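You operate a simulated robot arm through the tools that you are given. There is no shell and no other tool. Be economical: measure what you need, move in short steps, check, and stop when the job is done.

Carry out the task below with a simulated robot arm. There is one attempt and no reset: what you move stays moved.

JOB
Empty the white can back into the red drum.
Fine: drum cap open to pour and shut after; the can ends capped on the oil bench; spill nothing. Set down upright: white can. Where these are worked on the way, their far stop is far enough and under half their travel is too little: drum cap.

It is judged by the outcome, as a careful person would: the job done as asked, and still so three seconds after it is handed in. It fails if anything else is knocked over, pushed out of place, dropped, spilled or broken. Lids that push on must go on centred and level and be pressed home; caps that screw on are set level and turned clockwise until they are tight.

ROBOT AND FRAMES
A 6-joint arm with a two-finger parallel gripper on a trunk, on a base that drives. Base frame: it is fixed to the floor where the robot stands at the start and does not move with it; the origin is under the middle of the robot, x ahead of it, y to its left, z up. Readings come in cm, rad, newtons and seconds.
With the tool pointing down near the work surface it reaches from about 34 to 82 cm from the robot's upright axis, wherever it stands. Its first joint turns from -2.897 to 2.897 rad. Places, roughly: black can (13x13x17 cm) [80, -40, 80]; blue can (7x7x11 cm) [80, -20, 120]; blue drum [80, 100, 80]; blue pipe wheel [90, 30, 120]; blue tap [80, 60, 100]; diesel pump lever [60, 20, 90]; drum cap [80, 0, 80]; green can (7x7x11 cm) [80, -50, 120]; green keg [90, -40, 160]; green tap [60, 120, 70]; purple tap [70, 80, 80]; red drum [80, 10, 50]; red tap [60, 120, 100]; top of the oil bench [60, -30, 70]; vent knob [70, 0, 80]; white can (7x7x11 cm) [60, -30, 80]. Payload 3.43 kg.
The tool frame sits at the grasp point between the pads (the TCP): z along the fingers, y along the line on which they close. The tips reach 3.4 cm beyond it. Largest opening 12.8 cm; finger width 2.4, thickness 1.2; the body of the gripper, 4.8 by 13 cm, starts 9.6 cm behind the TCP.
Orientation is that of the tool frame in the base frame, as [roll, pitch, yaw] about the fixed x, y, z axes, in that order (R = Rz(yaw) Ry(pitch) Rx(roll)). With the fingers straight down and closing along the base's y, the tool's x points along the base's -x, its y along +y and its z along -z.

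CONTROLS
- The arm moves only by the tool apply_moves. Its argument "moves" is a list of rows, each an object (a shift or turn left out is 0, a gripper value left out holds the last) with "xyz": the shift along the tool's x, y, z in cm, a list of three; "turn": the turn, a rotation vector about the tool's x, y, z in rad, a list of three; "gripper": the finger opening in cm, from 0 to 12.8. In form: [{"xyz": [dx, dy, dz], "turn": [wx, wy, wz], "gripper": gripper}, ...]. A call has 1 to 20 rows; each row shifts and turns the commanded pose from where the row before left it, along the tool's axes as they then stand. Each row takes 0.2 s and may step no farther than 5 cm and 0.15 rad from the row before; otherwise, or with a gripper value out of range, the whole call is refused. Where a pose cannot be reached the arm comes as near as it can. A force on the tool above 70 N (or 10 N above the force at the start of the call, whichever is more), or a blocked arm, ends the call early, and 0.2 s more pass. Each finger travels about 4.5 cm/s and halts on what it meets, pressing with about 36 N; the grip force reading is that of the motor and also rises with nothing between the fingers. The clock runs only during rows and for 0.2 s after the last one: add rows that do not move to give the fingers time. The reply holds the time, the measured pose of the TCP, the force on the tool along the base axes, the opening and the grip force, in the units named above and with some noise, with the torque about the TCP (base axes, N m) and any sound that the robot's microphone picked up.
- Cameras (640 x 400 px; columns grow to the right, rows downward): "scene" is now at [-0.18, 12.77, 152.05]; the picture's right is [-0.28, -0.96, -0.00], its down [-0.58, 0.18, -0.80] and it looks along [0.76, -0.22, -0.61] (base axes); focal length 268 px, centre (320, 200). "wrist" rides on the gripper at [7.6, -1.1, -16] in the tool frame; the picture's right is [0.15, 0.99, 0.00], its down [-0.88, 0.13, -0.46] and it looks along [-0.45, 0.07, 0.89] (tool axes); focal length 234 px, centre (320, 200). There is no depth. A picture from a camera that has moved, and an enlarged one, comes with that camera's place and axes in the base frame and with its lens.
- camera(camera): a new picture of that camera. No time passes.
- drive_base(legs): drives the robot by 1 to 6 legs, each [ahead, turn to the left] in cm and rad, along the robot's own axes; the way and the turn of a leg run together, so that a leg with both is an arc; at most 150 cm and 3.142 rad a leg. The arm and the cameras ride along, it lands a little off, and it stops where it bumps. It gives what a move gives.
- head_to(pan, tilt): turns the head with the scene camera to pan (to the left, within 2.705 rad either way) and tilt (down, from -0.506 to 1.204), counted from straight ahead of the robot. It gives what a move gives.
- close_up(camera, box): a new picture of the part [left, top, right, bottom] of that camera's present view, enlarged. No time passes.
- hand_in(): hands the job in; it is judged then, once.

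Work in short steps. Places have to be worked out from the pictures, the camera data and where the tool is seen: move nearer, look again, correct. Check each grasp and each placing, and mend what went wrong. You have 120 turns and 82 pictures in all, those below and enlarged ones among them. Open the gripper and draw the arm clear of the work before you hand the job in, unless the task says otherwise; then end with one line.

The tools are called as a command line: name --argument value ..., lists and objects as JSON in quotes. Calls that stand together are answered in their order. apply_moves: Moves the arm, as the interface text tells. Its arguments: {"type":"object","properties":{"moves":{"type":"array","items":{"type":"object","properties":{"xyz":{"type":"array","items":{"type":"number"}},"turn":{"type":"array","items":{"type":"number"}},"gripper":{"type":"number"}}}}},"required":["moves"]} The other tools are called the same way: drive_base (legs) drives the base; head_to (pan, tilt) turns the head that bears the scene camera; camera (camera) takes a picture; close_up (camera, box) takes an enlarged picture of a part of a camera's view; hand_in () hands the job in.

At the start:

```text
time: 0.0
tcp_pos: [45.29, -2.18, 114.53]
ee_rot: [-3.14, 0.002, 3.136]
force: [-0.1, -0.9, 0.3]
torque: [0.01, -0.03, -0.01]
finger_gap: 12.78
grasp_force: 0.0
robot x, y, heading: [0.38, -0.31, 0.001]
head pan, tilt: [-0.29, 0.667]
```

scene: 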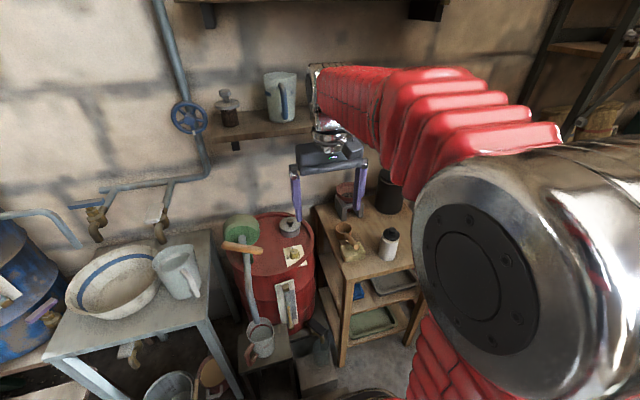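
wrist: 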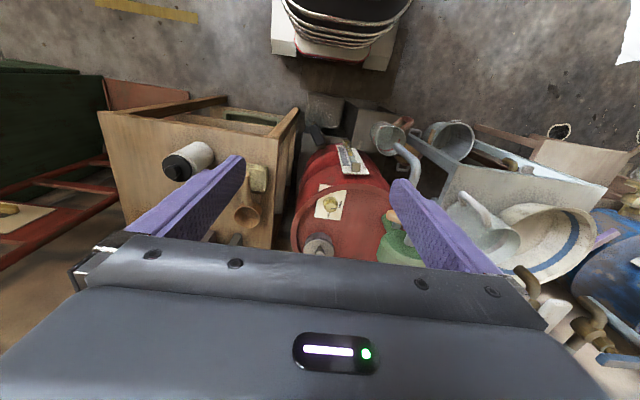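

The white can with its black cap stands on the bench at right of the drum; I look closer at both.

close_up --camera "scene" --box '[220, 180, 420, 305]'

close_up --camera "wrist" --box '[100, 100, 420, 300]'

```text
3.20 times, centred on (320, 242) of scene
camera zoom: at [-0.18, 12.77, 152.05], right [-0.28, -0.96, 0.0], down [-0.58, 0.18, -0.8], along [0.76, -0.22, -0.61], focal length 859 px, centre (320, 64)
```

zoom: 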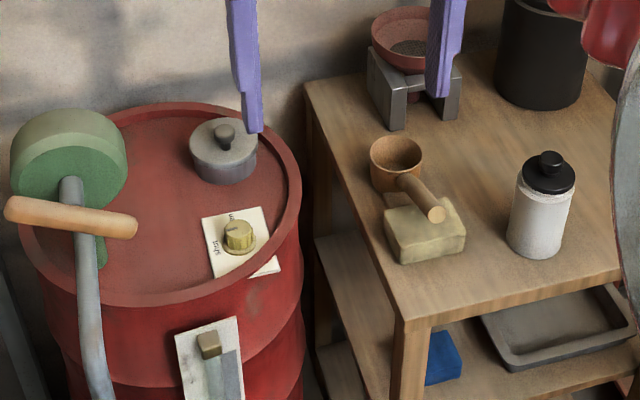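

```text
2.00 times, centred on (260, 200) of wrist
camera zoom: at [37.62, -3.34, 130.4], right [-0.14, 0.99, 0.0], down [0.88, 0.12, 0.46], along [0.45, 0.06, -0.89], focal length 468 px, centre (440, 200)
```

zoom: 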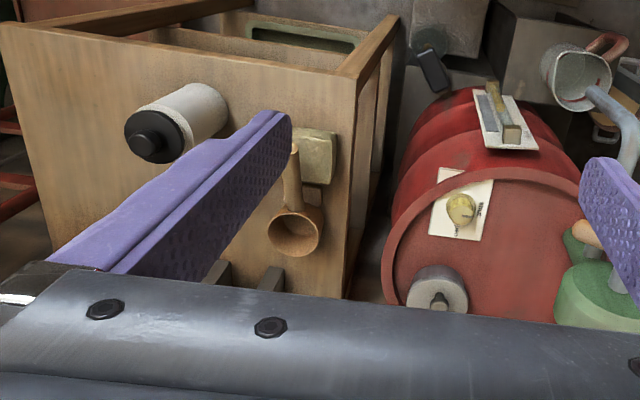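

Can top is near (56.5,-29,88), drum cap near (74,2,85). I move the hand nearer over the drum to see the cap's kind and labels.

apply_moves --moves '[{"xyz": [-4, 0, 2]}, {"xyz": [-4, 0, 2]}, {"xyz": [-2, 0, 2]}, {}]'

camera --camera "wrist"

camera --camera "scene"

```text
time: 1.0
tcp_pos: [56.93, -2.28, 107.54]
ee_rot: [-3.141, -0.012, 3.134]
force: [0.4, -0.2, 0.1]
torque: [0.02, -0.01, 0.01]
finger_gap: 12.81
grasp_force: 0.1
robot x, y, heading: [0.22, -0.14, 0.004]
head pan, tilt: [-0.29, 0.667]
```

```text
77 pictures are left
camera wrist: at [49.42, -3.32, 123.56], right [-0.14, 0.99, 0.0], down [0.89, 0.12, 0.44], along [0.44, 0.06, -0.9], focal length 234 px, centre (320, 200)
```

wrist: 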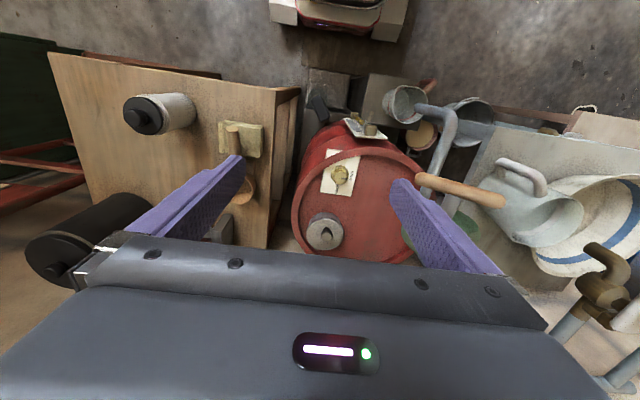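

```text
76 pictures are left
camera scene: at [-0.17, 12.76, 152.05], right [-0.28, -0.96, 0.0], down [-0.58, 0.18, -0.8], along [0.76, -0.22, -0.61], focal length 268 px, centre (320, 200)
```

scene: 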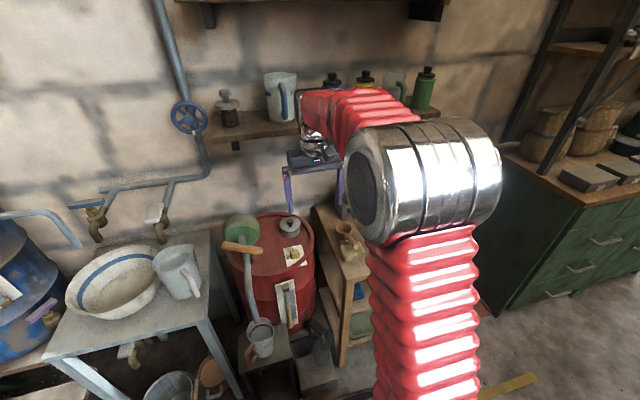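

I zoom on the drum top in both views.

close_up --camera "wrist" --box '[280, 110, 440, 270]'

close_up --camera "scene" --box '[270, 205, 330, 275]'

```text
2.50 times, centred on (360, 190) of wrist
camera zoom: at [49.42, -3.32, 123.56], right [-0.14, 0.99, 0.0], down [0.89, 0.12, 0.44], along [0.44, 0.06, -0.9], focal length 585 px, centre (220, 225)
```

zoom: 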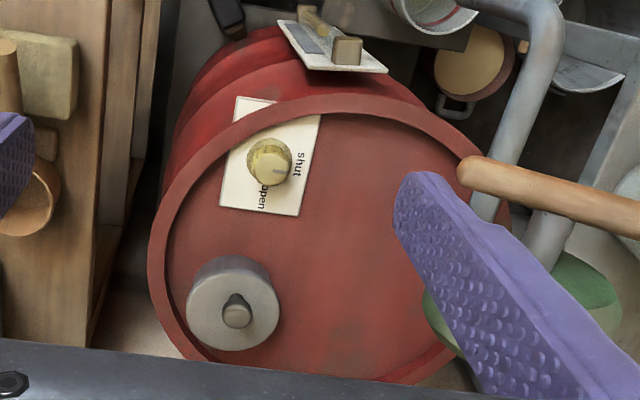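

```text
5.71 times, centred on (300, 240) of scene
camera zoom: at [-0.17, 12.76, 152.05], right [-0.28, -0.96, 0.0], down [-0.58, 0.18, -0.8], along [0.76, -0.22, -0.61], focal length 1534 px, centre (434, -29)
```

zoom: 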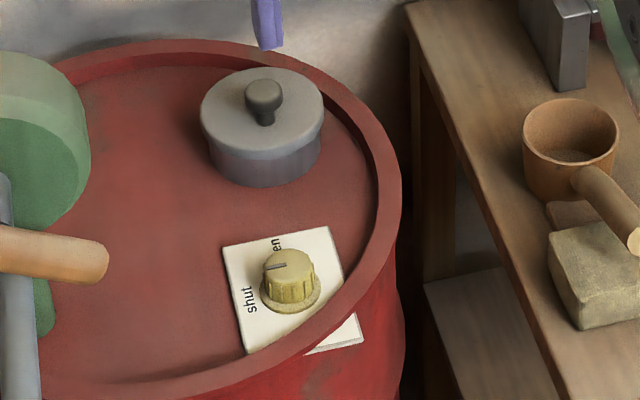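

I check where the shelf's front edge lies before reaching under it.

close_up --camera "scene" --box '[190, 50, 350, 230]'

```text
2.22 times, centred on (270, 140) of scene
camera zoom: at [-0.17, 12.76, 152.05], right [-0.28, -0.96, 0.0], down [-0.58, 0.18, -0.8], along [0.76, -0.22, -0.61], focal length 596 px, centre (431, 333)
```

zoom: 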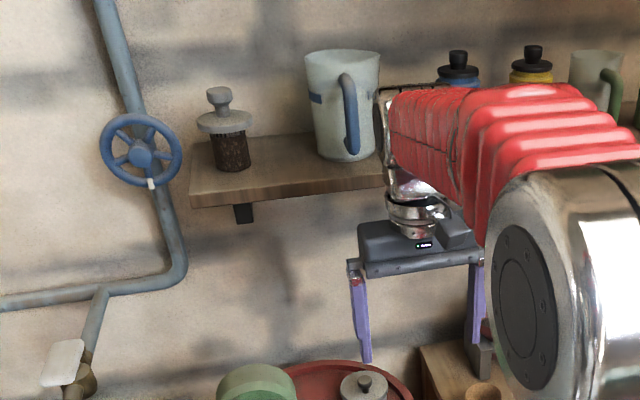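

The shelf edge is about x 83–87 at z ~115, so I tilt the hand to lean back toward the robot and approach the knob tilted.

apply_moves --moves '[{"turn": [0, -0.13, 0]}, {"turn": [0, -0.13, 0]}, {"turn": [0, -0.13, 0]}, {"turn": [0, -0.13, 0]}, {"xyz": [0, 2, 3]}, {"xyz": [0, 2, 3]}, {"xyz": [0, 0, 4]}, {}]'

camera --camera "wrist"

camera --camera "scene"

```text
time: 2.8
tcp_pos: [61.72, 1.72, 98.7]
ee_rot: [3.141, 0.508, 3.136]
force: [0.1, -0.2, 0.2]
torque: [0.0, 0.0, 0.01]
finger_gap: 12.83
grasp_force: 0.1
robot x, y, heading: [-0.04, 0.03, -0.001]
head pan, tilt: [-0.29, 0.667]
```

```text
72 pictures are left
camera wrist: at [47.19, 0.7, 109.06], right [-0.12, 0.99, -0.07], down [0.55, 0.13, 0.83], along [0.83, 0.06, -0.56], focal length 234 px, centre (320, 200)
```

wrist: 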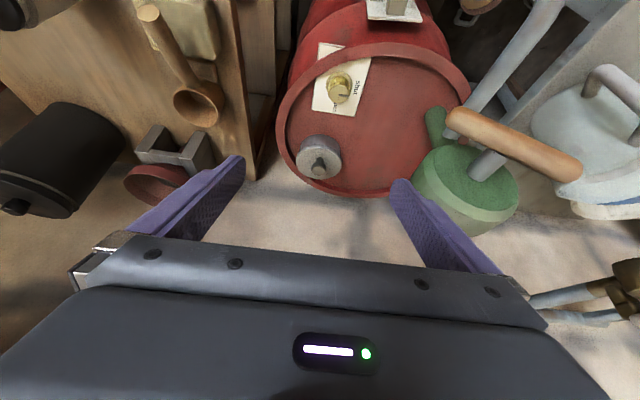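

```text
71 pictures are left
camera scene: at [-0.18, 12.77, 152.05], right [-0.28, -0.96, 0.0], down [-0.58, 0.18, -0.8], along [0.76, -0.22, -0.61], focal length 268 px, centre (320, 200)
```

scene: 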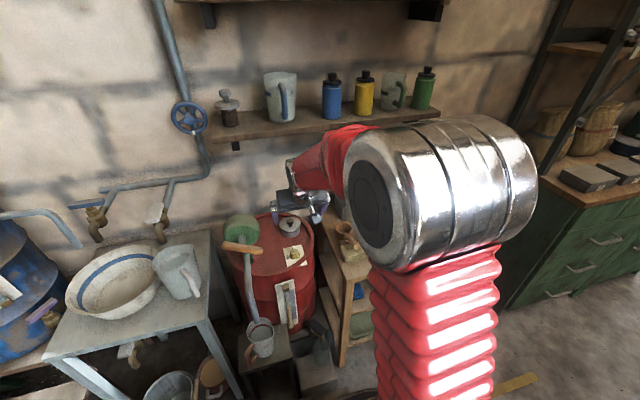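

Knob is consistent at (77,2.2,81.8). I hover in line with it at about 10 cm.

apply_moves --moves '[{"xyz": [-2.5, 0.2, 4]}, {"xyz": [-2.6, 0.2, 4]}, {"xyz": [0, 0, 4], "gripper": 7}, {}, {}]'

close_up --camera "wrist" --box '[220, 90, 420, 215]'

close_up --camera "scene" --box '[240, 150, 360, 270]'

```text
time: 4.0
tcp_pos: [71.96, 1.99, 90.99]
ee_rot: [-3.139, 0.506, 3.136]
force: [-0.8, -0.4, -0.5]
torque: [0.0, 0.01, 0.0]
finger_gap: 7.01
grasp_force: 0.1
robot x, y, heading: [-0.05, -0.26, 0.004]
head pan, tilt: [-0.29, 0.667]
```

```text
3.20 times, centred on (320, 152) of wrist
camera zoom: at [57.53, 1.01, 101.12], right [-0.12, 0.99, -0.07], down [0.55, 0.13, 0.83], along [0.83, 0.06, -0.56], focal length 749 px, centre (320, 352)
```

zoom: 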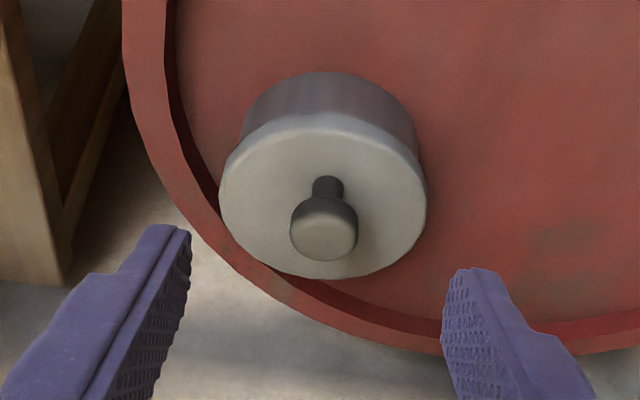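

```text
3.33 times, centred on (300, 210) of scene
camera zoom: at [-0.17, 12.76, 152.05], right [-0.28, -0.96, 0.0], down [-0.58, 0.18, -0.8], along [0.76, -0.22, -0.61], focal length 895 px, centre (387, 167)
```

zoom: 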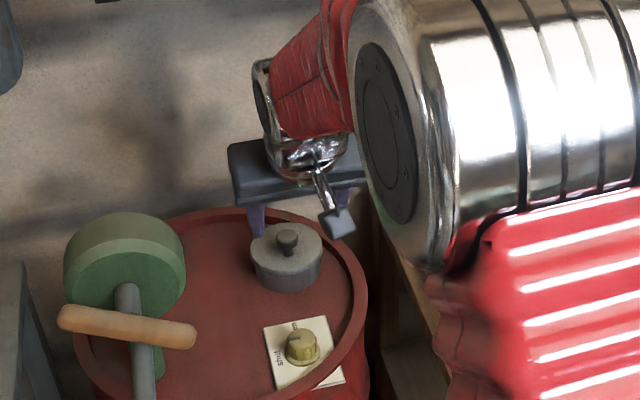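

The cap is a grey lid of ~7.6 cm with a 2.4 cm knob. I advance to straddle the knob and close gently.

apply_moves --moves '[{"xyz": [-0.4, 0.3, 3]}, {"xyz": [-0.3, 0, 3]}, {"xyz": [0, 0, 2]}, {"xyz": [0, 0, 0.8]}, {}]'

close_up --camera "wrist" --box '[220, 90, 420, 215]'

```text
time: 5.2
tcp_pos: [77.06, 2.25, 83.51]
ee_rot: [3.14, 0.507, 3.134]
force: [0.3, 0.5, 0.2]
torque: [-0.03, -0.02, -0.01]
finger_gap: 7.01
grasp_force: 0.0
robot x, y, heading: [0.11, 0.1, 0.001]
head pan, tilt: [-0.29, 0.667]
```

```text
3.20 times, centred on (320, 152) of wrist
camera zoom: at [62.49, 1.24, 93.75], right [-0.12, 0.99, -0.07], down [0.55, 0.13, 0.83], along [0.83, 0.06, -0.56], focal length 749 px, centre (320, 352)
```

zoom: 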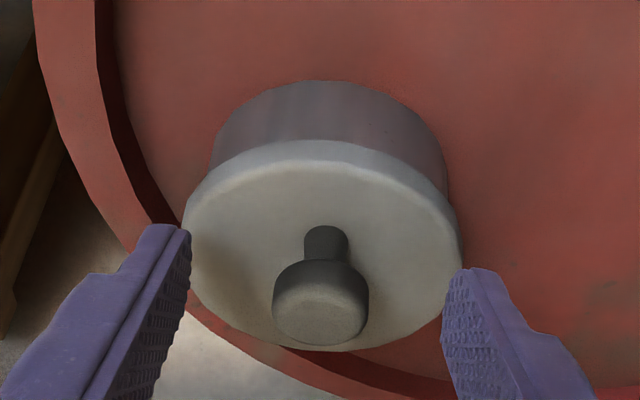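

Knob is between the pads (TCP 1.5 cm short of its top along the fingers). Closing.

apply_moves --moves '[{"xyz": [0, 0, 0.3], "gripper": 2.2}, {"gripper": 2.2}, {"gripper": 2.0}, {"gripper": 2.0}, {}, {}]'

close_up --camera "wrist" --box '[220, 90, 420, 215]'

```text
time: 6.6
tcp_pos: [77.07, 2.38, 83.24]
ee_rot: [3.141, 0.507, 3.137]
force: [1.1, 7.7, 0.6]
torque: [0.17, -0.05, 0.12]
finger_gap: 2.48
grasp_force: 45.5
robot x, y, heading: [0.12, -0.15, 0.001]
head pan, tilt: [-0.29, 0.667]
```

```text
3.20 times, centred on (320, 152) of wrist
camera zoom: at [62.63, 1.29, 93.49], right [-0.12, 0.99, -0.07], down [0.55, 0.13, 0.83], along [0.83, 0.06, -0.56], focal length 749 px, centre (320, 352)
```

zoom: 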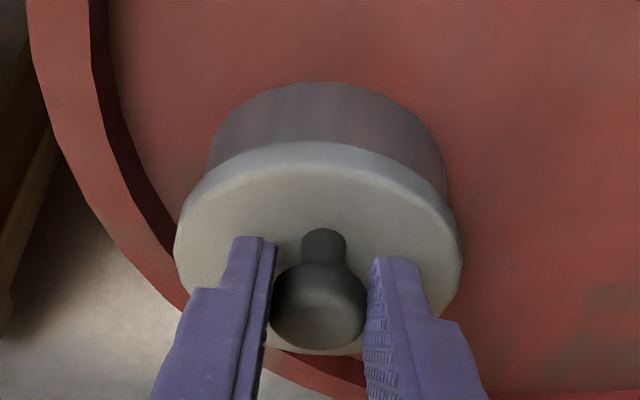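

Knob is gripped (2.48 cm). I lift half a centimetre straight up to feel how the cap moves.

apply_moves --moves '[{"xyz": [-0.12, 0.1, -0.22]}, {"xyz": [-0.12, 0, -0.22]}, {}]'

close_up --camera "wrist" --box '[220, 90, 420, 215]'

```text
time: 7.4
tcp_pos: [77.08, 2.37, 83.64]
ee_rot: [3.141, 0.504, 3.134]
force: [22.7, 0.1, -23.1]
torque: [0.02, 0.57, -0.01]
finger_gap: 2.51
grasp_force: 44.9
robot x, y, heading: [0.04, -0.12, 0.004]
head pan, tilt: [-0.29, 0.667]
```

```text
3.20 times, centred on (320, 152) of wrist
camera zoom: at [62.63, 1.31, 93.86], right [-0.12, 0.99, -0.07], down [0.55, 0.13, 0.82], along [0.83, 0.06, -0.56], focal length 749 px, centre (320, 352)
```

zoom: 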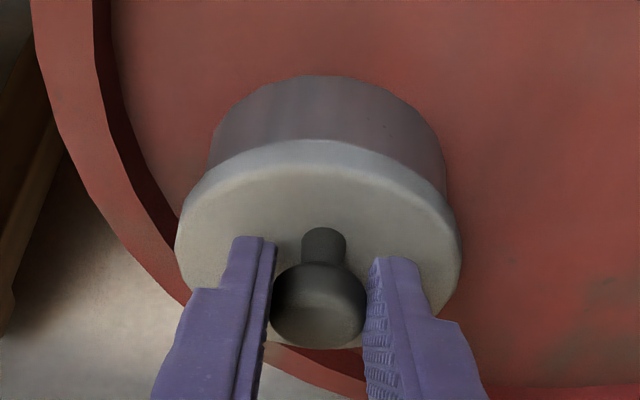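

The force on lifting (+x, −z) points to a hinge on the wall side, about (82, 78). I follow that arc: up and toward the wall.

apply_moves --moves '[{"xyz": [-0.36, 0, 0.06]}, {"xyz": [-0.36, 0, 0.06]}, {}]'

```text
time: 8.2
tcp_pos: [77.67, 2.37, 84.11]
ee_rot: [-3.142, 0.504, 3.135]
force: [-32.4, -3.2, 8.2]
torque: [-0.06, 1.34, -0.06]
finger_gap: 2.5
grasp_force: 45.2
robot x, y, heading: [-0.29, -0.3, 0.004]
head pan, tilt: [-0.29, 0.667]
```

Force now pushes back in −x; I look before going on.

close_up --camera "wrist" --box '[220, 90, 420, 215]'

close_up --camera "scene" --box '[260, 190, 340, 250]'

```text
3.20 times, centred on (320, 152) of wrist
camera zoom: at [63.17, 1.31, 94.33], right [-0.12, 0.99, -0.07], down [0.55, 0.13, 0.82], along [0.83, 0.06, -0.56], focal length 749 px, centre (320, 352)
```

zoom: 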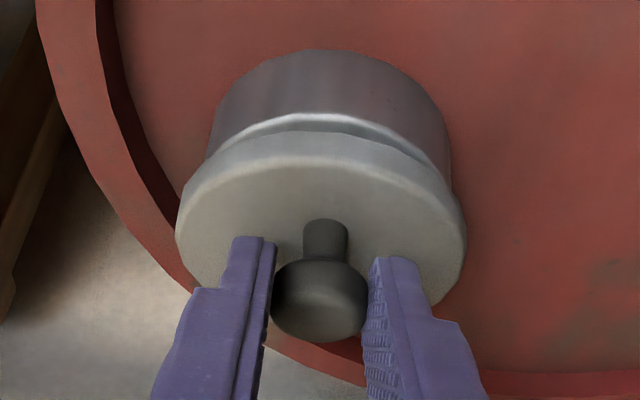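

```text
6.67 times, centred on (300, 220) of scene
camera zoom: at [-0.27, 12.76, 152.05], right [-0.28, -0.96, -0.01], down [-0.58, 0.18, -0.8], along [0.76, -0.22, -0.61], focal length 1790 px, centre (453, 67)
```

zoom: 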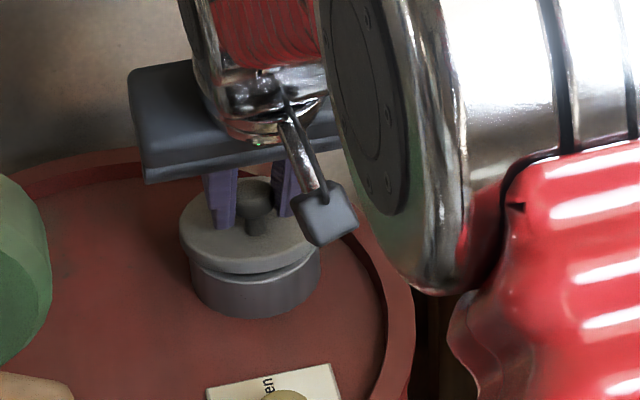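

The lid's near edge is rising: hinge is at the wall side as thought. The arc needs a bit more rise; I follow with a corrected radius.

apply_moves --moves '[{"xyz": [-0.34, 0, -0.15]}, {"xyz": [-0.33, 0, -0.16]}, {}]'

```text
time: 9.0
tcp_pos: [78.18, 2.23, 84.53]
ee_rot: [3.141, 0.504, 3.134]
force: [-16.6, -4.3, -9.5]
torque: [-0.07, 1.63, -0.07]
finger_gap: 2.49
grasp_force: 44.8
robot x, y, heading: [0.23, 0.12, 0.006]
head pan, tilt: [-0.29, 0.667]
```

Now it is mainly friction along the path. Continuing the arc.

apply_moves --moves '[{"xyz": [-0.42, 0, -0.04]}, {"xyz": [-0.42, 0, -0.04]}, {"xyz": [-0.42, 0, 0.04]}, {"xyz": [-0.42, 0, 0.04]}, {}]'

close_up --camera "wrist" --box '[220, 90, 420, 215]'

```text
time: 10.2
tcp_pos: [79.74, 2.27, 85.55]
ee_rot: [3.141, 0.508, 3.135]
force: [-26.1, -2.4, 12.1]
torque: [-0.07, 1.28, -0.03]
finger_gap: 2.48
grasp_force: 45.0
robot x, y, heading: [0.12, -0.39, 0.003]
head pan, tilt: [-0.29, 0.667]
```

```text
3.20 times, centred on (320, 152) of wrist
camera zoom: at [65.17, 1.28, 95.79], right [-0.12, 0.99, -0.07], down [0.55, 0.13, 0.83], along [0.83, 0.06, -0.56], focal length 749 px, centre (320, 352)
```

zoom: 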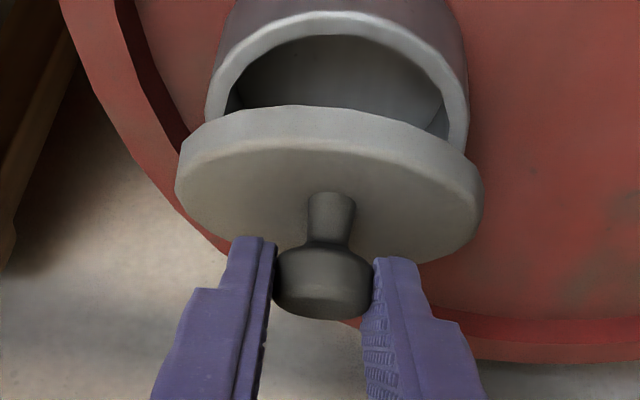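

Lid about 35–40° open. Continuing, slightly higher.

apply_moves --moves '[{"xyz": [-0.44, 0, 0.04]}, {"xyz": [-0.44, 0, 0.06]}, {"xyz": [-0.42, 0, 0.13]}, {"xyz": [-0.42, 0, 0.14]}, {}]'

close_up --camera "wrist" --box '[220, 90, 420, 215]'

```text
time: 11.4
tcp_pos: [81.26, 2.25, 86.08]
ee_rot: [-3.14, 0.508, 3.135]
force: [-25.5, -5.5, 16.5]
torque: [-0.09, 1.29, 0.02]
finger_gap: 2.48
grasp_force: 44.9
robot x, y, heading: [-0.05, -0.22, 0.004]
head pan, tilt: [-0.29, 0.667]
```

```text
3.20 times, centred on (320, 152) of wrist
camera zoom: at [66.8, 1.27, 96.23], right [-0.12, 0.99, -0.07], down [0.55, 0.13, 0.83], along [0.83, 0.06, -0.56], focal length 749 px, centre (320, 352)
```

zoom: 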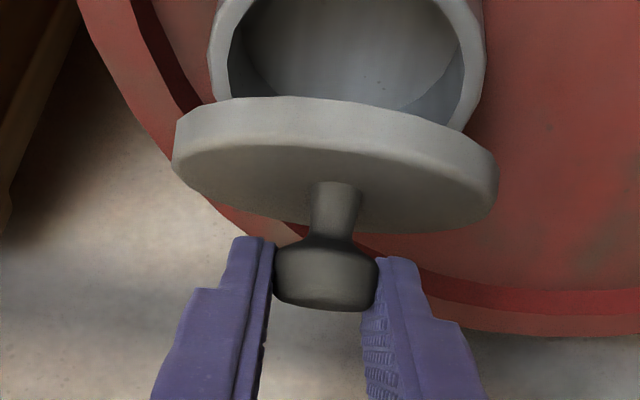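

About 52° open. Two more arc steps.

apply_moves --moves '[{"xyz": [-0.4, 0, 0.16]}, {"xyz": [-0.4, 0, 0.17]}, {"xyz": [-0.36, 0, 0.22]}, {"xyz": [-0.36, 0, 0.22]}, {}]'

close_up --camera "wrist" --box '[220, 90, 420, 215]'

close_up --camera "scene" --box '[220, 90, 380, 250]'

```text
time: 12.6
tcp_pos: [83.02, 2.35, 86.05]
ee_rot: [3.141, 0.508, 3.134]
force: [-10.0, -4.4, 17.9]
torque: [-0.05, 0.28, 0.05]
finger_gap: 2.28
grasp_force: 44.9
robot x, y, heading: [-0.07, -0.24, 0.003]
head pan, tilt: [-0.29, 0.667]
```

```text
3.20 times, centred on (320, 152) of wrist
camera zoom: at [68.54, 1.25, 96.3], right [-0.12, 0.99, -0.07], down [0.55, 0.13, 0.83], along [0.83, 0.06, -0.56], focal length 749 px, centre (320, 352)
```

zoom: 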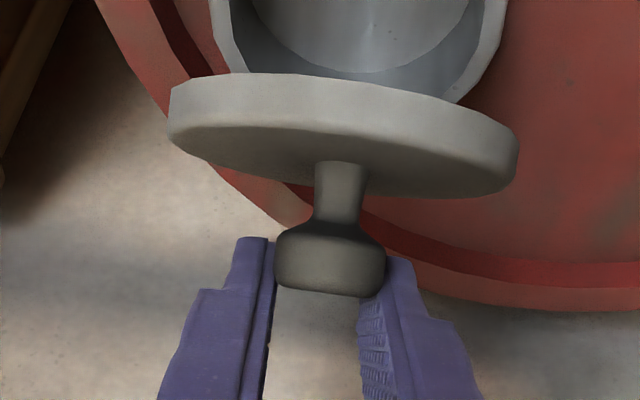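

```text
2.50 times, centred on (300, 170) of scene
camera zoom: at [-0.24, 12.76, 152.05], right [-0.28, -0.96, -0.01], down [-0.58, 0.18, -0.8], along [0.76, -0.22, -0.61], focal length 671 px, centre (370, 275)
```

zoom: 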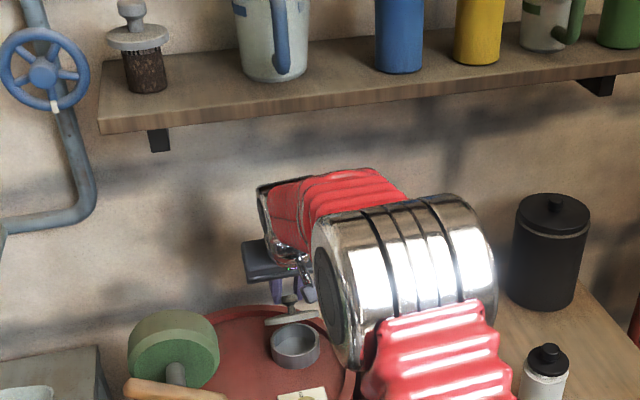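

About 62° open and the knob is slipping to the tips. I release, back off, and see whether the lid stays.

apply_moves --moves '[{"gripper": 4.5}, {"gripper": 4.5}, {}, {"xyz": [0, 0, -2]}, {"xyz": [0, 0, -4], "gripper": 0.5}, {"xyz": [0, 0, -3]}, {}, {}]'

close_up --camera "wrist" --box '[200, 65, 440, 215]'

```text
time: 14.4
tcp_pos: [78.66, 2.41, 93.91]
ee_rot: [3.14, 0.506, 3.135]
force: [-0.9, -1.4, 0.1]
torque: [0.02, 0.01, 0.01]
finger_gap: 0.51
grasp_force: 0.0
robot x, y, heading: [0.03, -0.1, 0.0]
head pan, tilt: [-0.29, 0.667]
```

```text
2.67 times, centred on (320, 140) of wrist
camera zoom: at [64.18, 1.29, 104.11], right [-0.12, 0.99, -0.07], down [0.55, 0.13, 0.83], along [0.83, 0.06, -0.56], focal length 624 px, centre (320, 360)
```

zoom: 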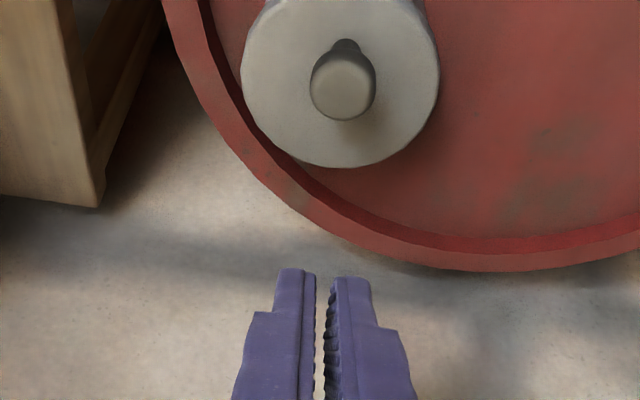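

Released, the lid fell shut, so it must go past vertical. I'll instead grip the lid disc by its left and right edges, which lets it swing through between the fingers. Moving back, opening to 9.6.

apply_moves --moves '[{"xyz": [3, -0.1, 0], "gripper": 9.6}, {"xyz": [3, 0, 0]}, {"xyz": [2.15, 0, 0]}, {"xyz": [0, 0, 3]}, {"xyz": [0, 0, 3]}, {}]'

close_up --camera "wrist" --box '[200, 65, 440, 215]'

```text
time: 15.8
tcp_pos: [74.39, 2.35, 84.59]
ee_rot: [-3.141, 0.506, 3.135]
force: [1.3, -0.6, 0.7]
torque: [-0.02, -0.01, -0.01]
finger_gap: 9.59
grasp_force: 0.2
robot x, y, heading: [0.23, -0.14, 0.005]
head pan, tilt: [-0.29, 0.667]
```

```text
2.67 times, centred on (320, 140) of wrist
camera zoom: at [59.98, 1.25, 94.78], right [-0.12, 0.99, -0.07], down [0.55, 0.13, 0.83], along [0.83, 0.06, -0.56], focal length 624 px, centre (320, 360)
```

zoom: 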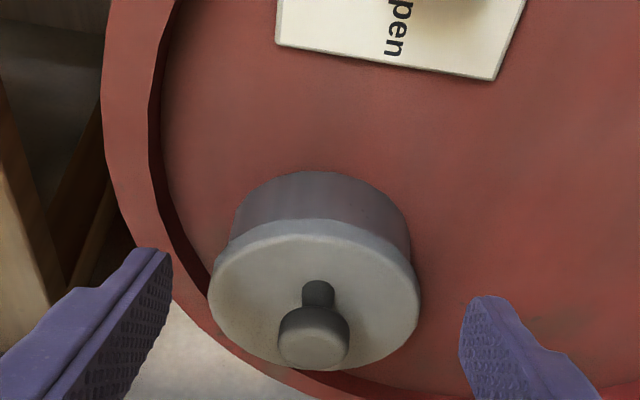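

The rim is near the left finger, so I narrow to 8.7 cm and advance to the lid edge.

apply_moves --moves '[{"xyz": [-0.1, -0.15, 0], "gripper": 8.7}, {}, {"xyz": [0, 0, 1.5]}, {"xyz": [0, 0, 1.3]}, {"xyz": [0, 0, 1.0]}, {}]'

close_up --camera "wrist" --box '[200, 65, 440, 215]'

```text
time: 17.2
tcp_pos: [76.46, 2.1, 81.28]
ee_rot: [3.14, 0.505, 3.135]
force: [0.0, 0.1, -0.3]
torque: [-0.05, 0.0, 0.01]
finger_gap: 8.7
grasp_force: 0.0
robot x, y, heading: [-0.08, -0.18, 0.002]
head pan, tilt: [-0.29, 0.667]
```

```text
2.67 times, centred on (320, 140) of wrist
camera zoom: at [61.89, 1.07, 91.58], right [-0.12, 0.99, -0.07], down [0.55, 0.13, 0.83], along [0.83, 0.06, -0.56], focal length 624 px, centre (320, 360)
```

zoom: 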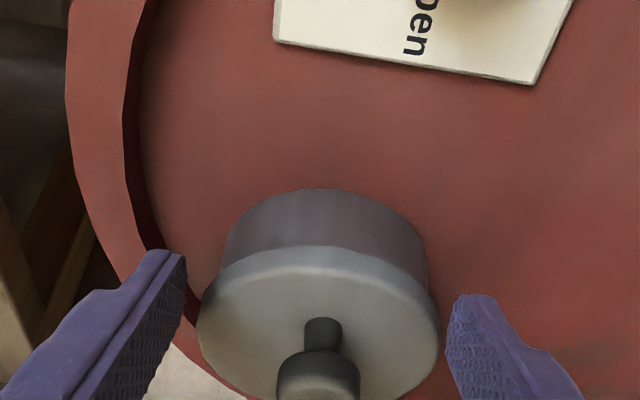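

Fingers straddle the lid edge, no contact. Closing on the disc.

apply_moves --moves '[{"gripper": 7.2}, {"gripper": 7.0}, {"gripper": 7.0}, {}, {}]'

close_up --camera "wrist" --box '[200, 65, 440, 215]'

```text
time: 18.4
tcp_pos: [76.3, 2.39, 81.45]
ee_rot: [3.141, 0.509, 3.136]
force: [-33.2, 28.9, 35.8]
torque: [1.39, -0.07, 1.02]
finger_gap: 7.31
grasp_force: 44.8
robot x, y, heading: [-0.43, -0.26, 0.004]
head pan, tilt: [-0.29, 0.667]
```

```text
2.67 times, centred on (320, 140) of wrist
camera zoom: at [61.83, 1.25, 91.79], right [-0.12, 0.99, -0.07], down [0.55, 0.13, 0.83], along [0.83, 0.06, -0.56], focal length 624 px, centre (320, 360)
```

zoom: 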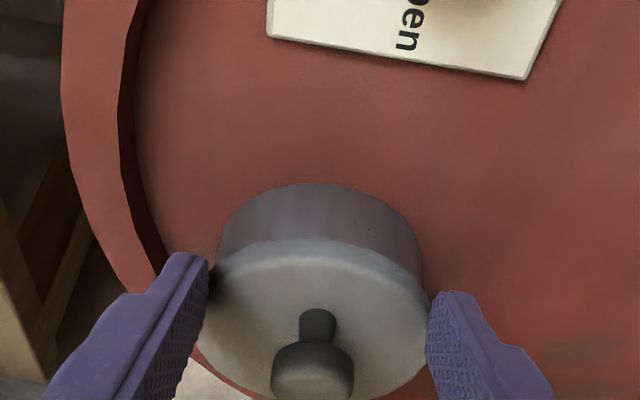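

Gripped but the tool is pushed up and back, so the pads are probably on the lid's rounded top edge. I reopen, recentre +0.25 in y, go 0.7 cm deeper and regrip.

apply_moves --moves '[{"gripper": 8.7}, {"gripper": 8.7}, {"xyz": [0, 0.25, 0.35]}, {"xyz": [0, 0, 0.35]}, {}]'

apply_moves --moves '[{"gripper": 7.4}, {"gripper": 7.2}, {"gripper": 7.2}, {}, {}]'

close_up --camera "wrist" --box '[200, 65, 440, 215]'

```text
time: 19.6
tcp_pos: [76.73, 2.45, 80.85]
ee_rot: [3.141, 0.508, 3.134]
force: [1.4, -1.0, -0.5]
torque: [-0.01, 0.0, -0.03]
finger_gap: 8.71
grasp_force: 0.0
robot x, y, heading: [0.1, -0.59, -0.0]
head pan, tilt: [-0.29, 0.667]
```

```text
time: 20.8
tcp_pos: [76.69, 2.25, 80.72]
ee_rot: [-3.141, 0.507, 3.135]
force: [1.2, -4.0, -1.3]
torque: [-0.11, 0.06, -0.05]
finger_gap: 8.29
grasp_force: 45.8
robot x, y, heading: [0.04, -0.02, 0.001]
head pan, tilt: [-0.29, 0.667]
```

```text
2.67 times, centred on (320, 140) of wrist
camera zoom: at [62.21, 1.3, 90.98], right [-0.12, 0.99, -0.07], down [0.55, 0.13, 0.83], along [0.83, 0.06, -0.56], focal length 624 px, centre (320, 360)
```

zoom: 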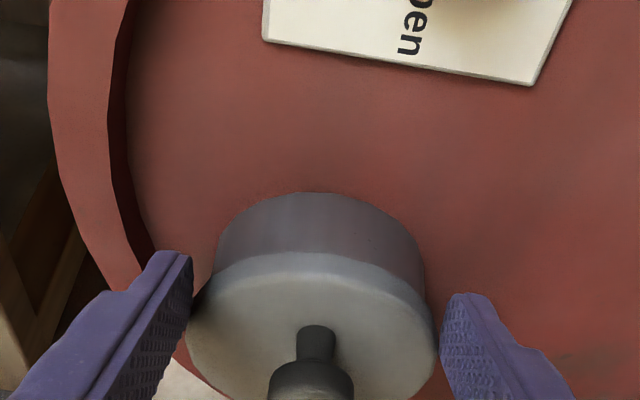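

Now a clean grip at 8.29 cm, the lid's true diameter, with no side load. I swing it up about the hinge in small arc steps.

apply_moves --moves '[{"xyz": [-0.4, 0, -0.6]}, {"xyz": [-0.51, 0, -0.52]}, {}]'

```text
time: 21.6
tcp_pos: [76.99, 2.31, 82.28]
ee_rot: [3.141, 0.508, 3.136]
force: [-14.6, -2.2, 8.1]
torque: [-0.03, -0.03, -0.18]
finger_gap: 8.07
grasp_force: 34.5
robot x, y, heading: [-0.03, -0.01, 0.004]
head pan, tilt: [-0.29, 0.667]
```

close_up --camera "wrist" --box '[200, 65, 440, 215]'

```text
2.67 times, centred on (320, 140) of wrist
camera zoom: at [62.51, 1.3, 92.52], right [-0.12, 0.99, -0.07], down [0.55, 0.13, 0.83], along [0.83, 0.06, -0.56], focal length 624 px, centre (320, 360)
```

zoom: 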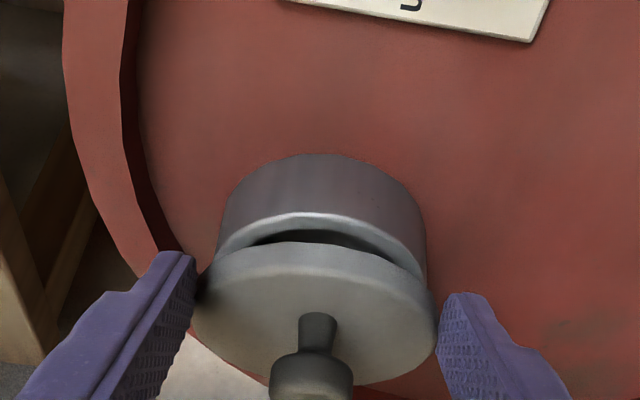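

Lid follows, with slight outward load; I bias slightly and continue.

apply_moves --moves '[{"xyz": [-0.4, 0, -0.3], "gripper": 6.8}, {"xyz": [-0.55, 0, -0.28]}, {}]'

close_up --camera "wrist" --box '[200, 65, 440, 215]'

```text
time: 22.4
tcp_pos: [77.3, 2.26, 82.97]
ee_rot: [-3.141, 0.499, 3.135]
force: [-31.3, -0.2, -3.8]
torque: [-0.05, 1.75, -0.05]
finger_gap: 7.97
grasp_force: 45.0
robot x, y, heading: [-0.3, 0.06, 0.005]
head pan, tilt: [-0.29, 0.667]
```

```text
2.67 times, centred on (320, 140) of wrist
camera zoom: at [62.87, 1.31, 93.32], right [-0.12, 0.99, -0.07], down [0.56, 0.13, 0.82], along [0.82, 0.06, -0.57], focal length 624 px, centre (320, 360)
```

zoom: 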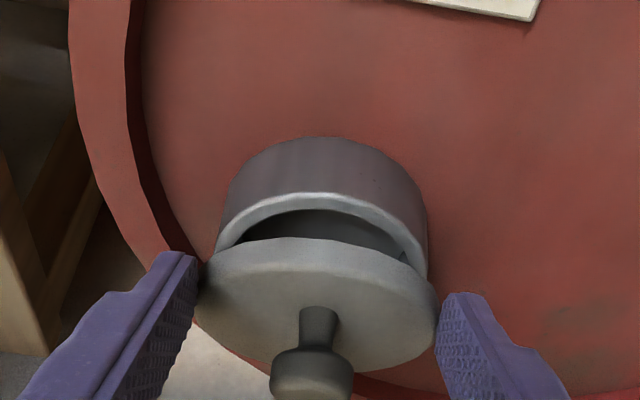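

I move mostly upward now and let the hand rotate along a little with the lid.

apply_moves --moves '[{"xyz": [-0.4, 0, -0.45], "turn": [0, 0.06, 0]}, {"xyz": [-0.4, 0, -0.45], "turn": [0, 0.06, 0]}, {}]'

close_up --camera "wrist" --box '[200, 65, 440, 215]'

```text
time: 23.2
tcp_pos: [77.83, 2.38, 84.25]
ee_rot: [3.141, 0.387, 3.135]
force: [0.0, 0.0, -0.8]
torque: [0.0, -0.02, 0.02]
finger_gap: 6.82
grasp_force: 0.0
robot x, y, heading: [0.13, -0.19, 0.006]
head pan, tilt: [-0.29, 0.667]
```

```text
2.67 times, centred on (320, 140) of wrist
camera zoom: at [64.67, 1.29, 96.21], right [-0.13, 0.99, -0.06], down [0.64, 0.13, 0.75], along [0.75, 0.06, -0.65], focal length 624 px, centre (320, 360)
```

zoom: 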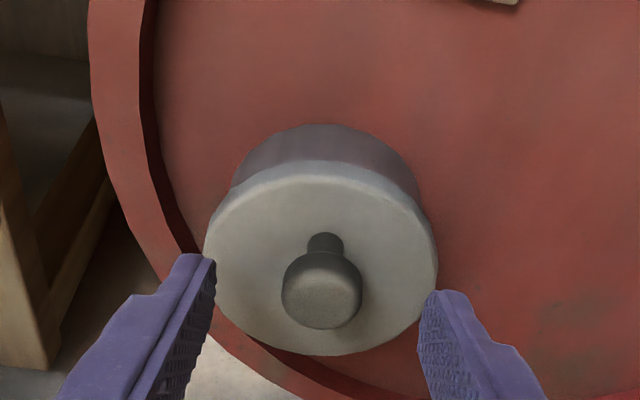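

The edge grip slipped and the lid is shut again. I return to the knob grip, this time turning the hand upright during the swing so the lid can pass vertical.

apply_moves --moves '[{"xyz": [1.08, -0.05, 0]}, {"xyz": [0, 0, 0.72], "gripper": 5}, {"gripper": 2.2}, {"gripper": 2.0}, {}, {}]'

close_up --camera "wrist" --box '[200, 65, 440, 215]'

```text
time: 24.6
tcp_pos: [77.06, 2.36, 83.16]
ee_rot: [-3.139, 0.385, 3.134]
force: [2.1, 1.2, -1.3]
torque: [0.01, 0.04, 0.02]
finger_gap: 2.5
grasp_force: 44.5
robot x, y, heading: [-0.08, -0.12, 0.003]
head pan, tilt: [-0.29, 0.667]
```

```text
2.67 times, centred on (320, 140) of wrist
camera zoom: at [63.92, 1.3, 95.07], right [-0.13, 0.99, -0.06], down [0.64, 0.13, 0.75], along [0.75, 0.06, -0.65], focal length 624 px, centre (320, 360)
```

zoom: 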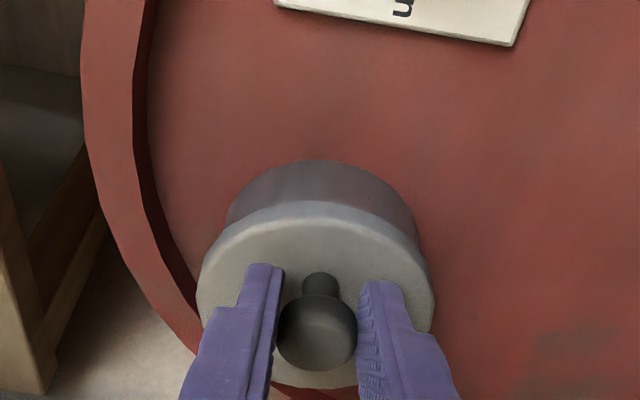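

The earlier readings fit a hinge farther out, about (84, 77) with radius 7.6 cm. I follow that arc, checking forces.

apply_moves --moves '[{"xyz": [-0.58, 0, -0.32]}, {"xyz": [-0.58, 0, -0.32]}, {"xyz": [-0.63, 0, -0.21]}, {"xyz": [-0.63, 0, -0.21]}, {}]'

```text
time: 25.8
tcp_pos: [78.76, 2.21, 85.05]
ee_rot: [3.141, 0.384, 3.135]
force: [-24.3, 3.1, 1.0]
torque: [0.1, 1.58, 0.05]
finger_gap: 2.5
grasp_force: 44.8
robot x, y, heading: [-0.31, 0.05, 0.003]
head pan, tilt: [-0.29, 0.667]
```

Mostly friction; slight outward correction and continue.

apply_moves --moves '[{"xyz": [-0.68, 0, -0.2]}, {"xyz": [-0.68, 0, -0.14]}, {"xyz": [-0.66, 0, 0]}, {"xyz": [-0.66, 0, 0.02]}, {}]'

close_up --camera "wrist" --box '[200, 65, 440, 215]'

```text
time: 27.0
tcp_pos: [81.34, 2.2, 86.45]
ee_rot: [3.141, 0.387, 3.136]
force: [-21.1, 5.5, 8.9]
torque: [0.14, 1.38, 0.03]
finger_gap: 2.48
grasp_force: 44.9
robot x, y, heading: [0.1, -0.25, 0.007]
head pan, tilt: [-0.29, 0.667]
```

```text
2.67 times, centred on (320, 140) of wrist
camera zoom: at [68.08, 1.25, 98.4], right [-0.13, 0.99, -0.06], down [0.64, 0.13, 0.76], along [0.75, 0.06, -0.65], focal length 624 px, centre (320, 360)
```

zoom: 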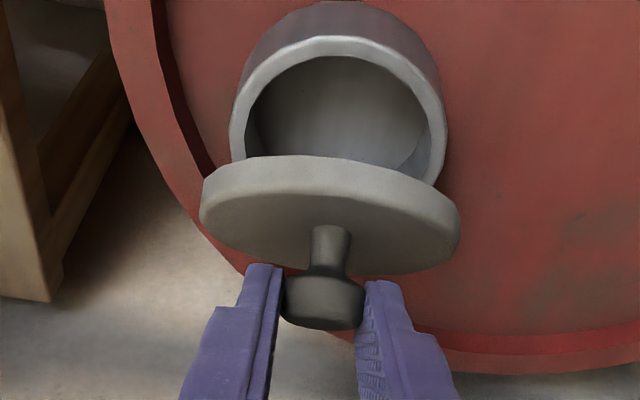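

About 40° open and well gripped. Continuing.

apply_moves --moves '[{"xyz": [-0.67, 0, 0.06]}, {"xyz": [-0.67, 0, 0.1]}, {"xyz": [-0.63, 0, 0.22]}, {"xyz": [-0.62, 0, 0.24]}, {}]'

close_up --camera "wrist" --box '[200, 65, 440, 215]'

camera --camera "scene"

```text
time: 28.2
tcp_pos: [83.87, 2.4, 86.89]
ee_rot: [3.141, 0.391, 3.134]
force: [-10.8, 5.8, 17.4]
torque: [0.15, 0.73, -0.02]
finger_gap: 2.47
grasp_force: 44.8
robot x, y, heading: [0.01, -0.31, 0.006]
head pan, tilt: [-0.29, 0.667]
```

```text
2.67 times, centred on (320, 140) of wrist
camera zoom: at [70.72, 1.22, 98.82], right [-0.13, 0.99, -0.06], down [0.64, 0.13, 0.76], along [0.76, 0.06, -0.65], focal length 624 px, centre (320, 360)
```

zoom: 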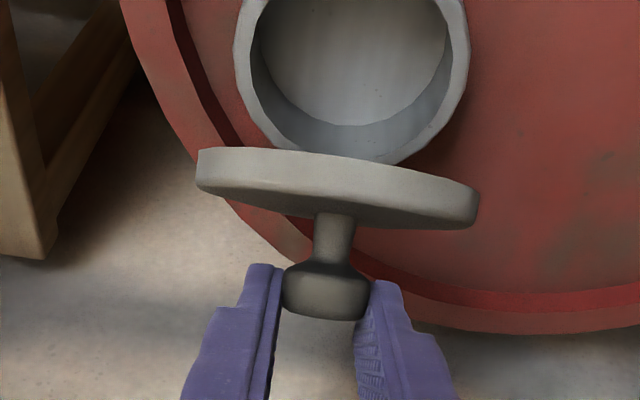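

```text
48 pictures are left
camera scene: at [-0.24, 12.78, 152.05], right [-0.28, -0.96, 0.0], down [-0.58, 0.17, -0.8], along [0.76, -0.22, -0.61], focal length 268 px, centre (320, 200)
```

scene: 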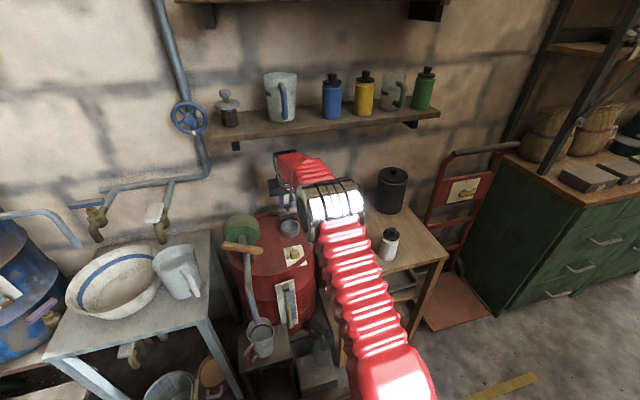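

Arm is clear of the shelf; lid ~52°. Further arc steps to pass the balance point.

apply_moves --moves '[{"xyz": [-0.6, 0, 0.22]}, {"xyz": [-0.6, 0, 0.27]}, {"xyz": [-0.54, 0, 0.34]}, {"xyz": [-0.54, 0, 0.38]}, {}]'

close_up --camera "wrist" --box '[200, 65, 440, 215]'

```text
time: 29.4
tcp_pos: [86.25, 2.19, 86.64]
ee_rot: [-3.14, 0.389, 3.134]
force: [-8.0, 3.9, 23.9]
torque: [0.06, 1.01, -0.05]
finger_gap: 2.2
grasp_force: 45.2
robot x, y, heading: [0.01, -0.05, 0.002]
head pan, tilt: [-0.29, 0.667]
```

```text
2.67 times, centred on (320, 140) of wrist
camera zoom: at [73.11, 1.2, 98.54], right [-0.13, 0.99, -0.06], down [0.64, 0.13, 0.76], along [0.76, 0.06, -0.65], focal length 624 px, centre (320, 360)
```

zoom: 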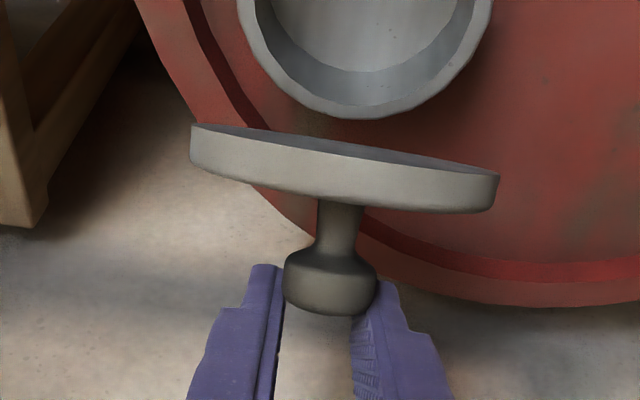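

Underside is now visible; the tool is running slightly low. I raise a little and carry on toward the wall.

apply_moves --moves '[{"xyz": [-0.7, 0, -0.15]}, {"xyz": [-0.74, 0, 0.3]}, {}]'

close_up --camera "wrist" --box '[200, 65, 440, 215]'

```text
time: 30.2
tcp_pos: [87.69, 2.11, 86.88]
ee_rot: [-3.142, 0.386, 3.135]
force: [0.7, 0.5, 0.8]
torque: [0.0, 0.0, 0.02]
finger_gap: 2.02
grasp_force: 0.0
robot x, y, heading: [0.01, 0.24, 0.004]
head pan, tilt: [-0.29, 0.667]
```

```text
2.67 times, centred on (320, 140) of wrist
camera zoom: at [74.44, 1.15, 98.81], right [-0.13, 0.99, -0.06], down [0.64, 0.13, 0.75], along [0.75, 0.06, -0.65], focal length 624 px, centre (320, 360)
```

zoom: 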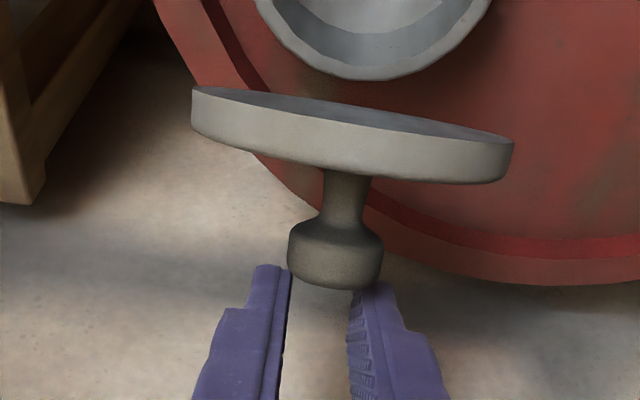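

The knob slipped free yet the lid seems to be standing with no load on the tool. I check whether it stays.

apply_moves --moves '[{}, {}]'

close_up --camera "wrist" --box '[200, 65, 440, 215]'

```text
time: 30.8
tcp_pos: [87.59, 2.24, 86.94]
ee_rot: [-3.14, 0.385, 3.134]
force: [0.7, -0.1, -0.2]
torque: [0.0, -0.01, 0.01]
finger_gap: 2.03
grasp_force: 0.0
robot x, y, heading: [0.05, -0.02, 0.007]
head pan, tilt: [-0.29, 0.667]
```

```text
2.67 times, centred on (320, 140) of wrist
camera zoom: at [74.43, 1.17, 98.85], right [-0.13, 0.99, -0.06], down [0.64, 0.13, 0.75], along [0.75, 0.06, -0.65], focal length 624 px, centre (320, 360)
```

zoom: 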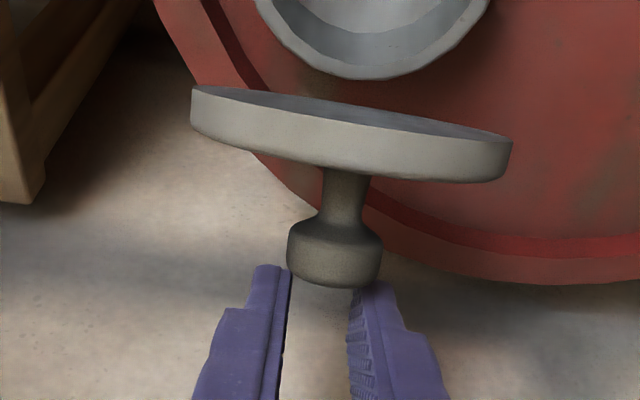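

It stands on its own. I retract the fingers, come round to the robot side and will push its underside further toward the stop.

apply_moves --moves '[{"xyz": [0, 0, -3]}, {"xyz": [0, 0, -4]}, {"xyz": [0, 0, -4], "gripper": 1.0}, {"xyz": [4, 0, 0]}, {"xyz": [4, 0, 0]}, {"xyz": [2, 0, 0]}, {"xyz": [0, 0, 3]}, {}]'

camera --camera "wrist"

close_up --camera "scene" --box '[250, 170, 350, 250]'

```text
time: 32.6
tcp_pos: [75.53, 2.3, 90.58]
ee_rot: [-3.141, 0.387, 3.135]
force: [0.4, -0.2, -0.3]
torque: [0.0, -0.03, 0.0]
finger_gap: 1.01
grasp_force: 0.0
robot x, y, heading: [0.02, -0.38, 0.005]
head pan, tilt: [-0.29, 0.667]
```

```text
44 pictures are left
camera wrist: at [62.42, 1.24, 102.45], right [-0.13, 0.99, -0.06], down [0.64, 0.13, 0.75], along [0.75, 0.06, -0.65], focal length 234 px, centre (320, 200)
```

wrist: 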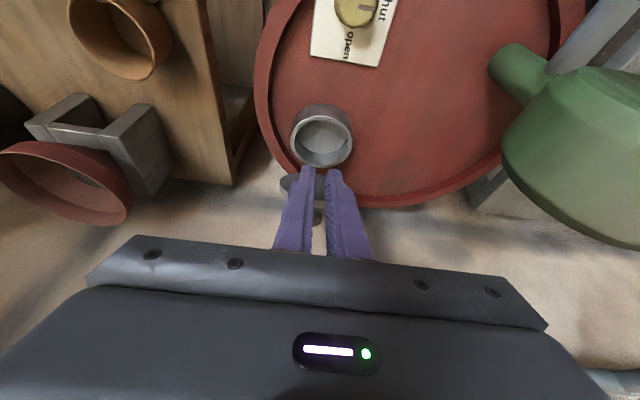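

```text
5.00 times, centred on (300, 210) of scene
camera zoom: at [-0.18, 12.76, 152.05], right [-0.28, -0.96, 0.0], down [-0.58, 0.18, -0.8], along [0.76, -0.22, -0.61], focal length 1342 px, centre (420, 150)
```

zoom: 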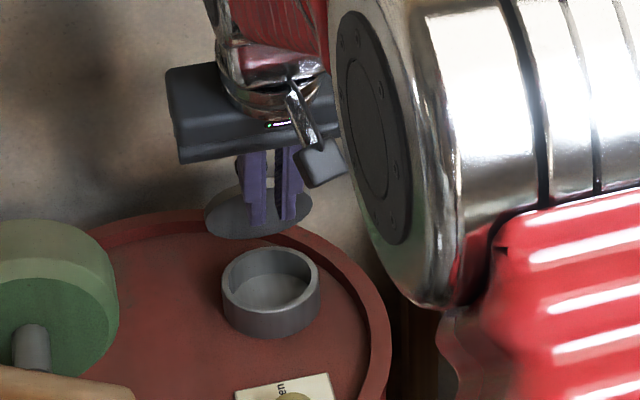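

The lid stands open behind the fingertips. I push it gently toward the wall.

apply_moves --moves '[{"xyz": [0, 0, 2.5]}, {"xyz": [-1.85, 0, 0.75]}, {"xyz": [-1.85, 0, 0.75]}, {"xyz": [-0.93, 0, 0.38]}, {"xyz": [-0.93, 0, 0.38]}, {"xyz": [-0.93, 0, 0.38]}, {}]'

close_up --camera "wrist" --box '[200, 65, 440, 215]'

```text
time: 34.2
tcp_pos: [83.42, 2.23, 88.23]
ee_rot: [3.141, 0.387, 3.134]
force: [0.3, 0.6, -0.7]
torque: [0.0, 0.01, 0.04]
finger_gap: 0.99
grasp_force: 0.0
robot x, y, heading: [0.42, -0.28, 0.004]
head pan, tilt: [-0.29, 0.667]
```

```text
2.67 times, centred on (320, 140) of wrist
camera zoom: at [70.33, 1.21, 100.15], right [-0.13, 0.99, -0.06], down [0.64, 0.13, 0.75], along [0.75, 0.06, -0.65], focal length 624 px, centre (320, 360)
```

zoom: 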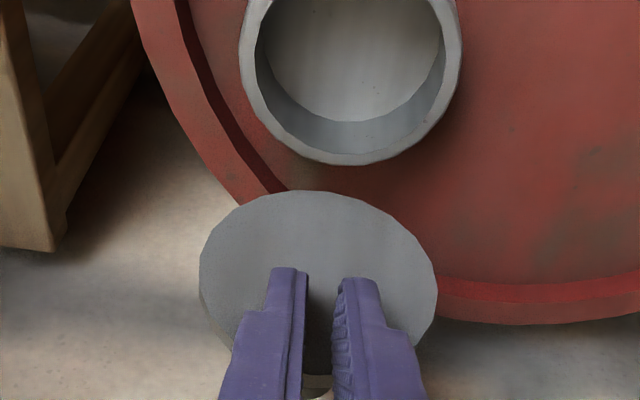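

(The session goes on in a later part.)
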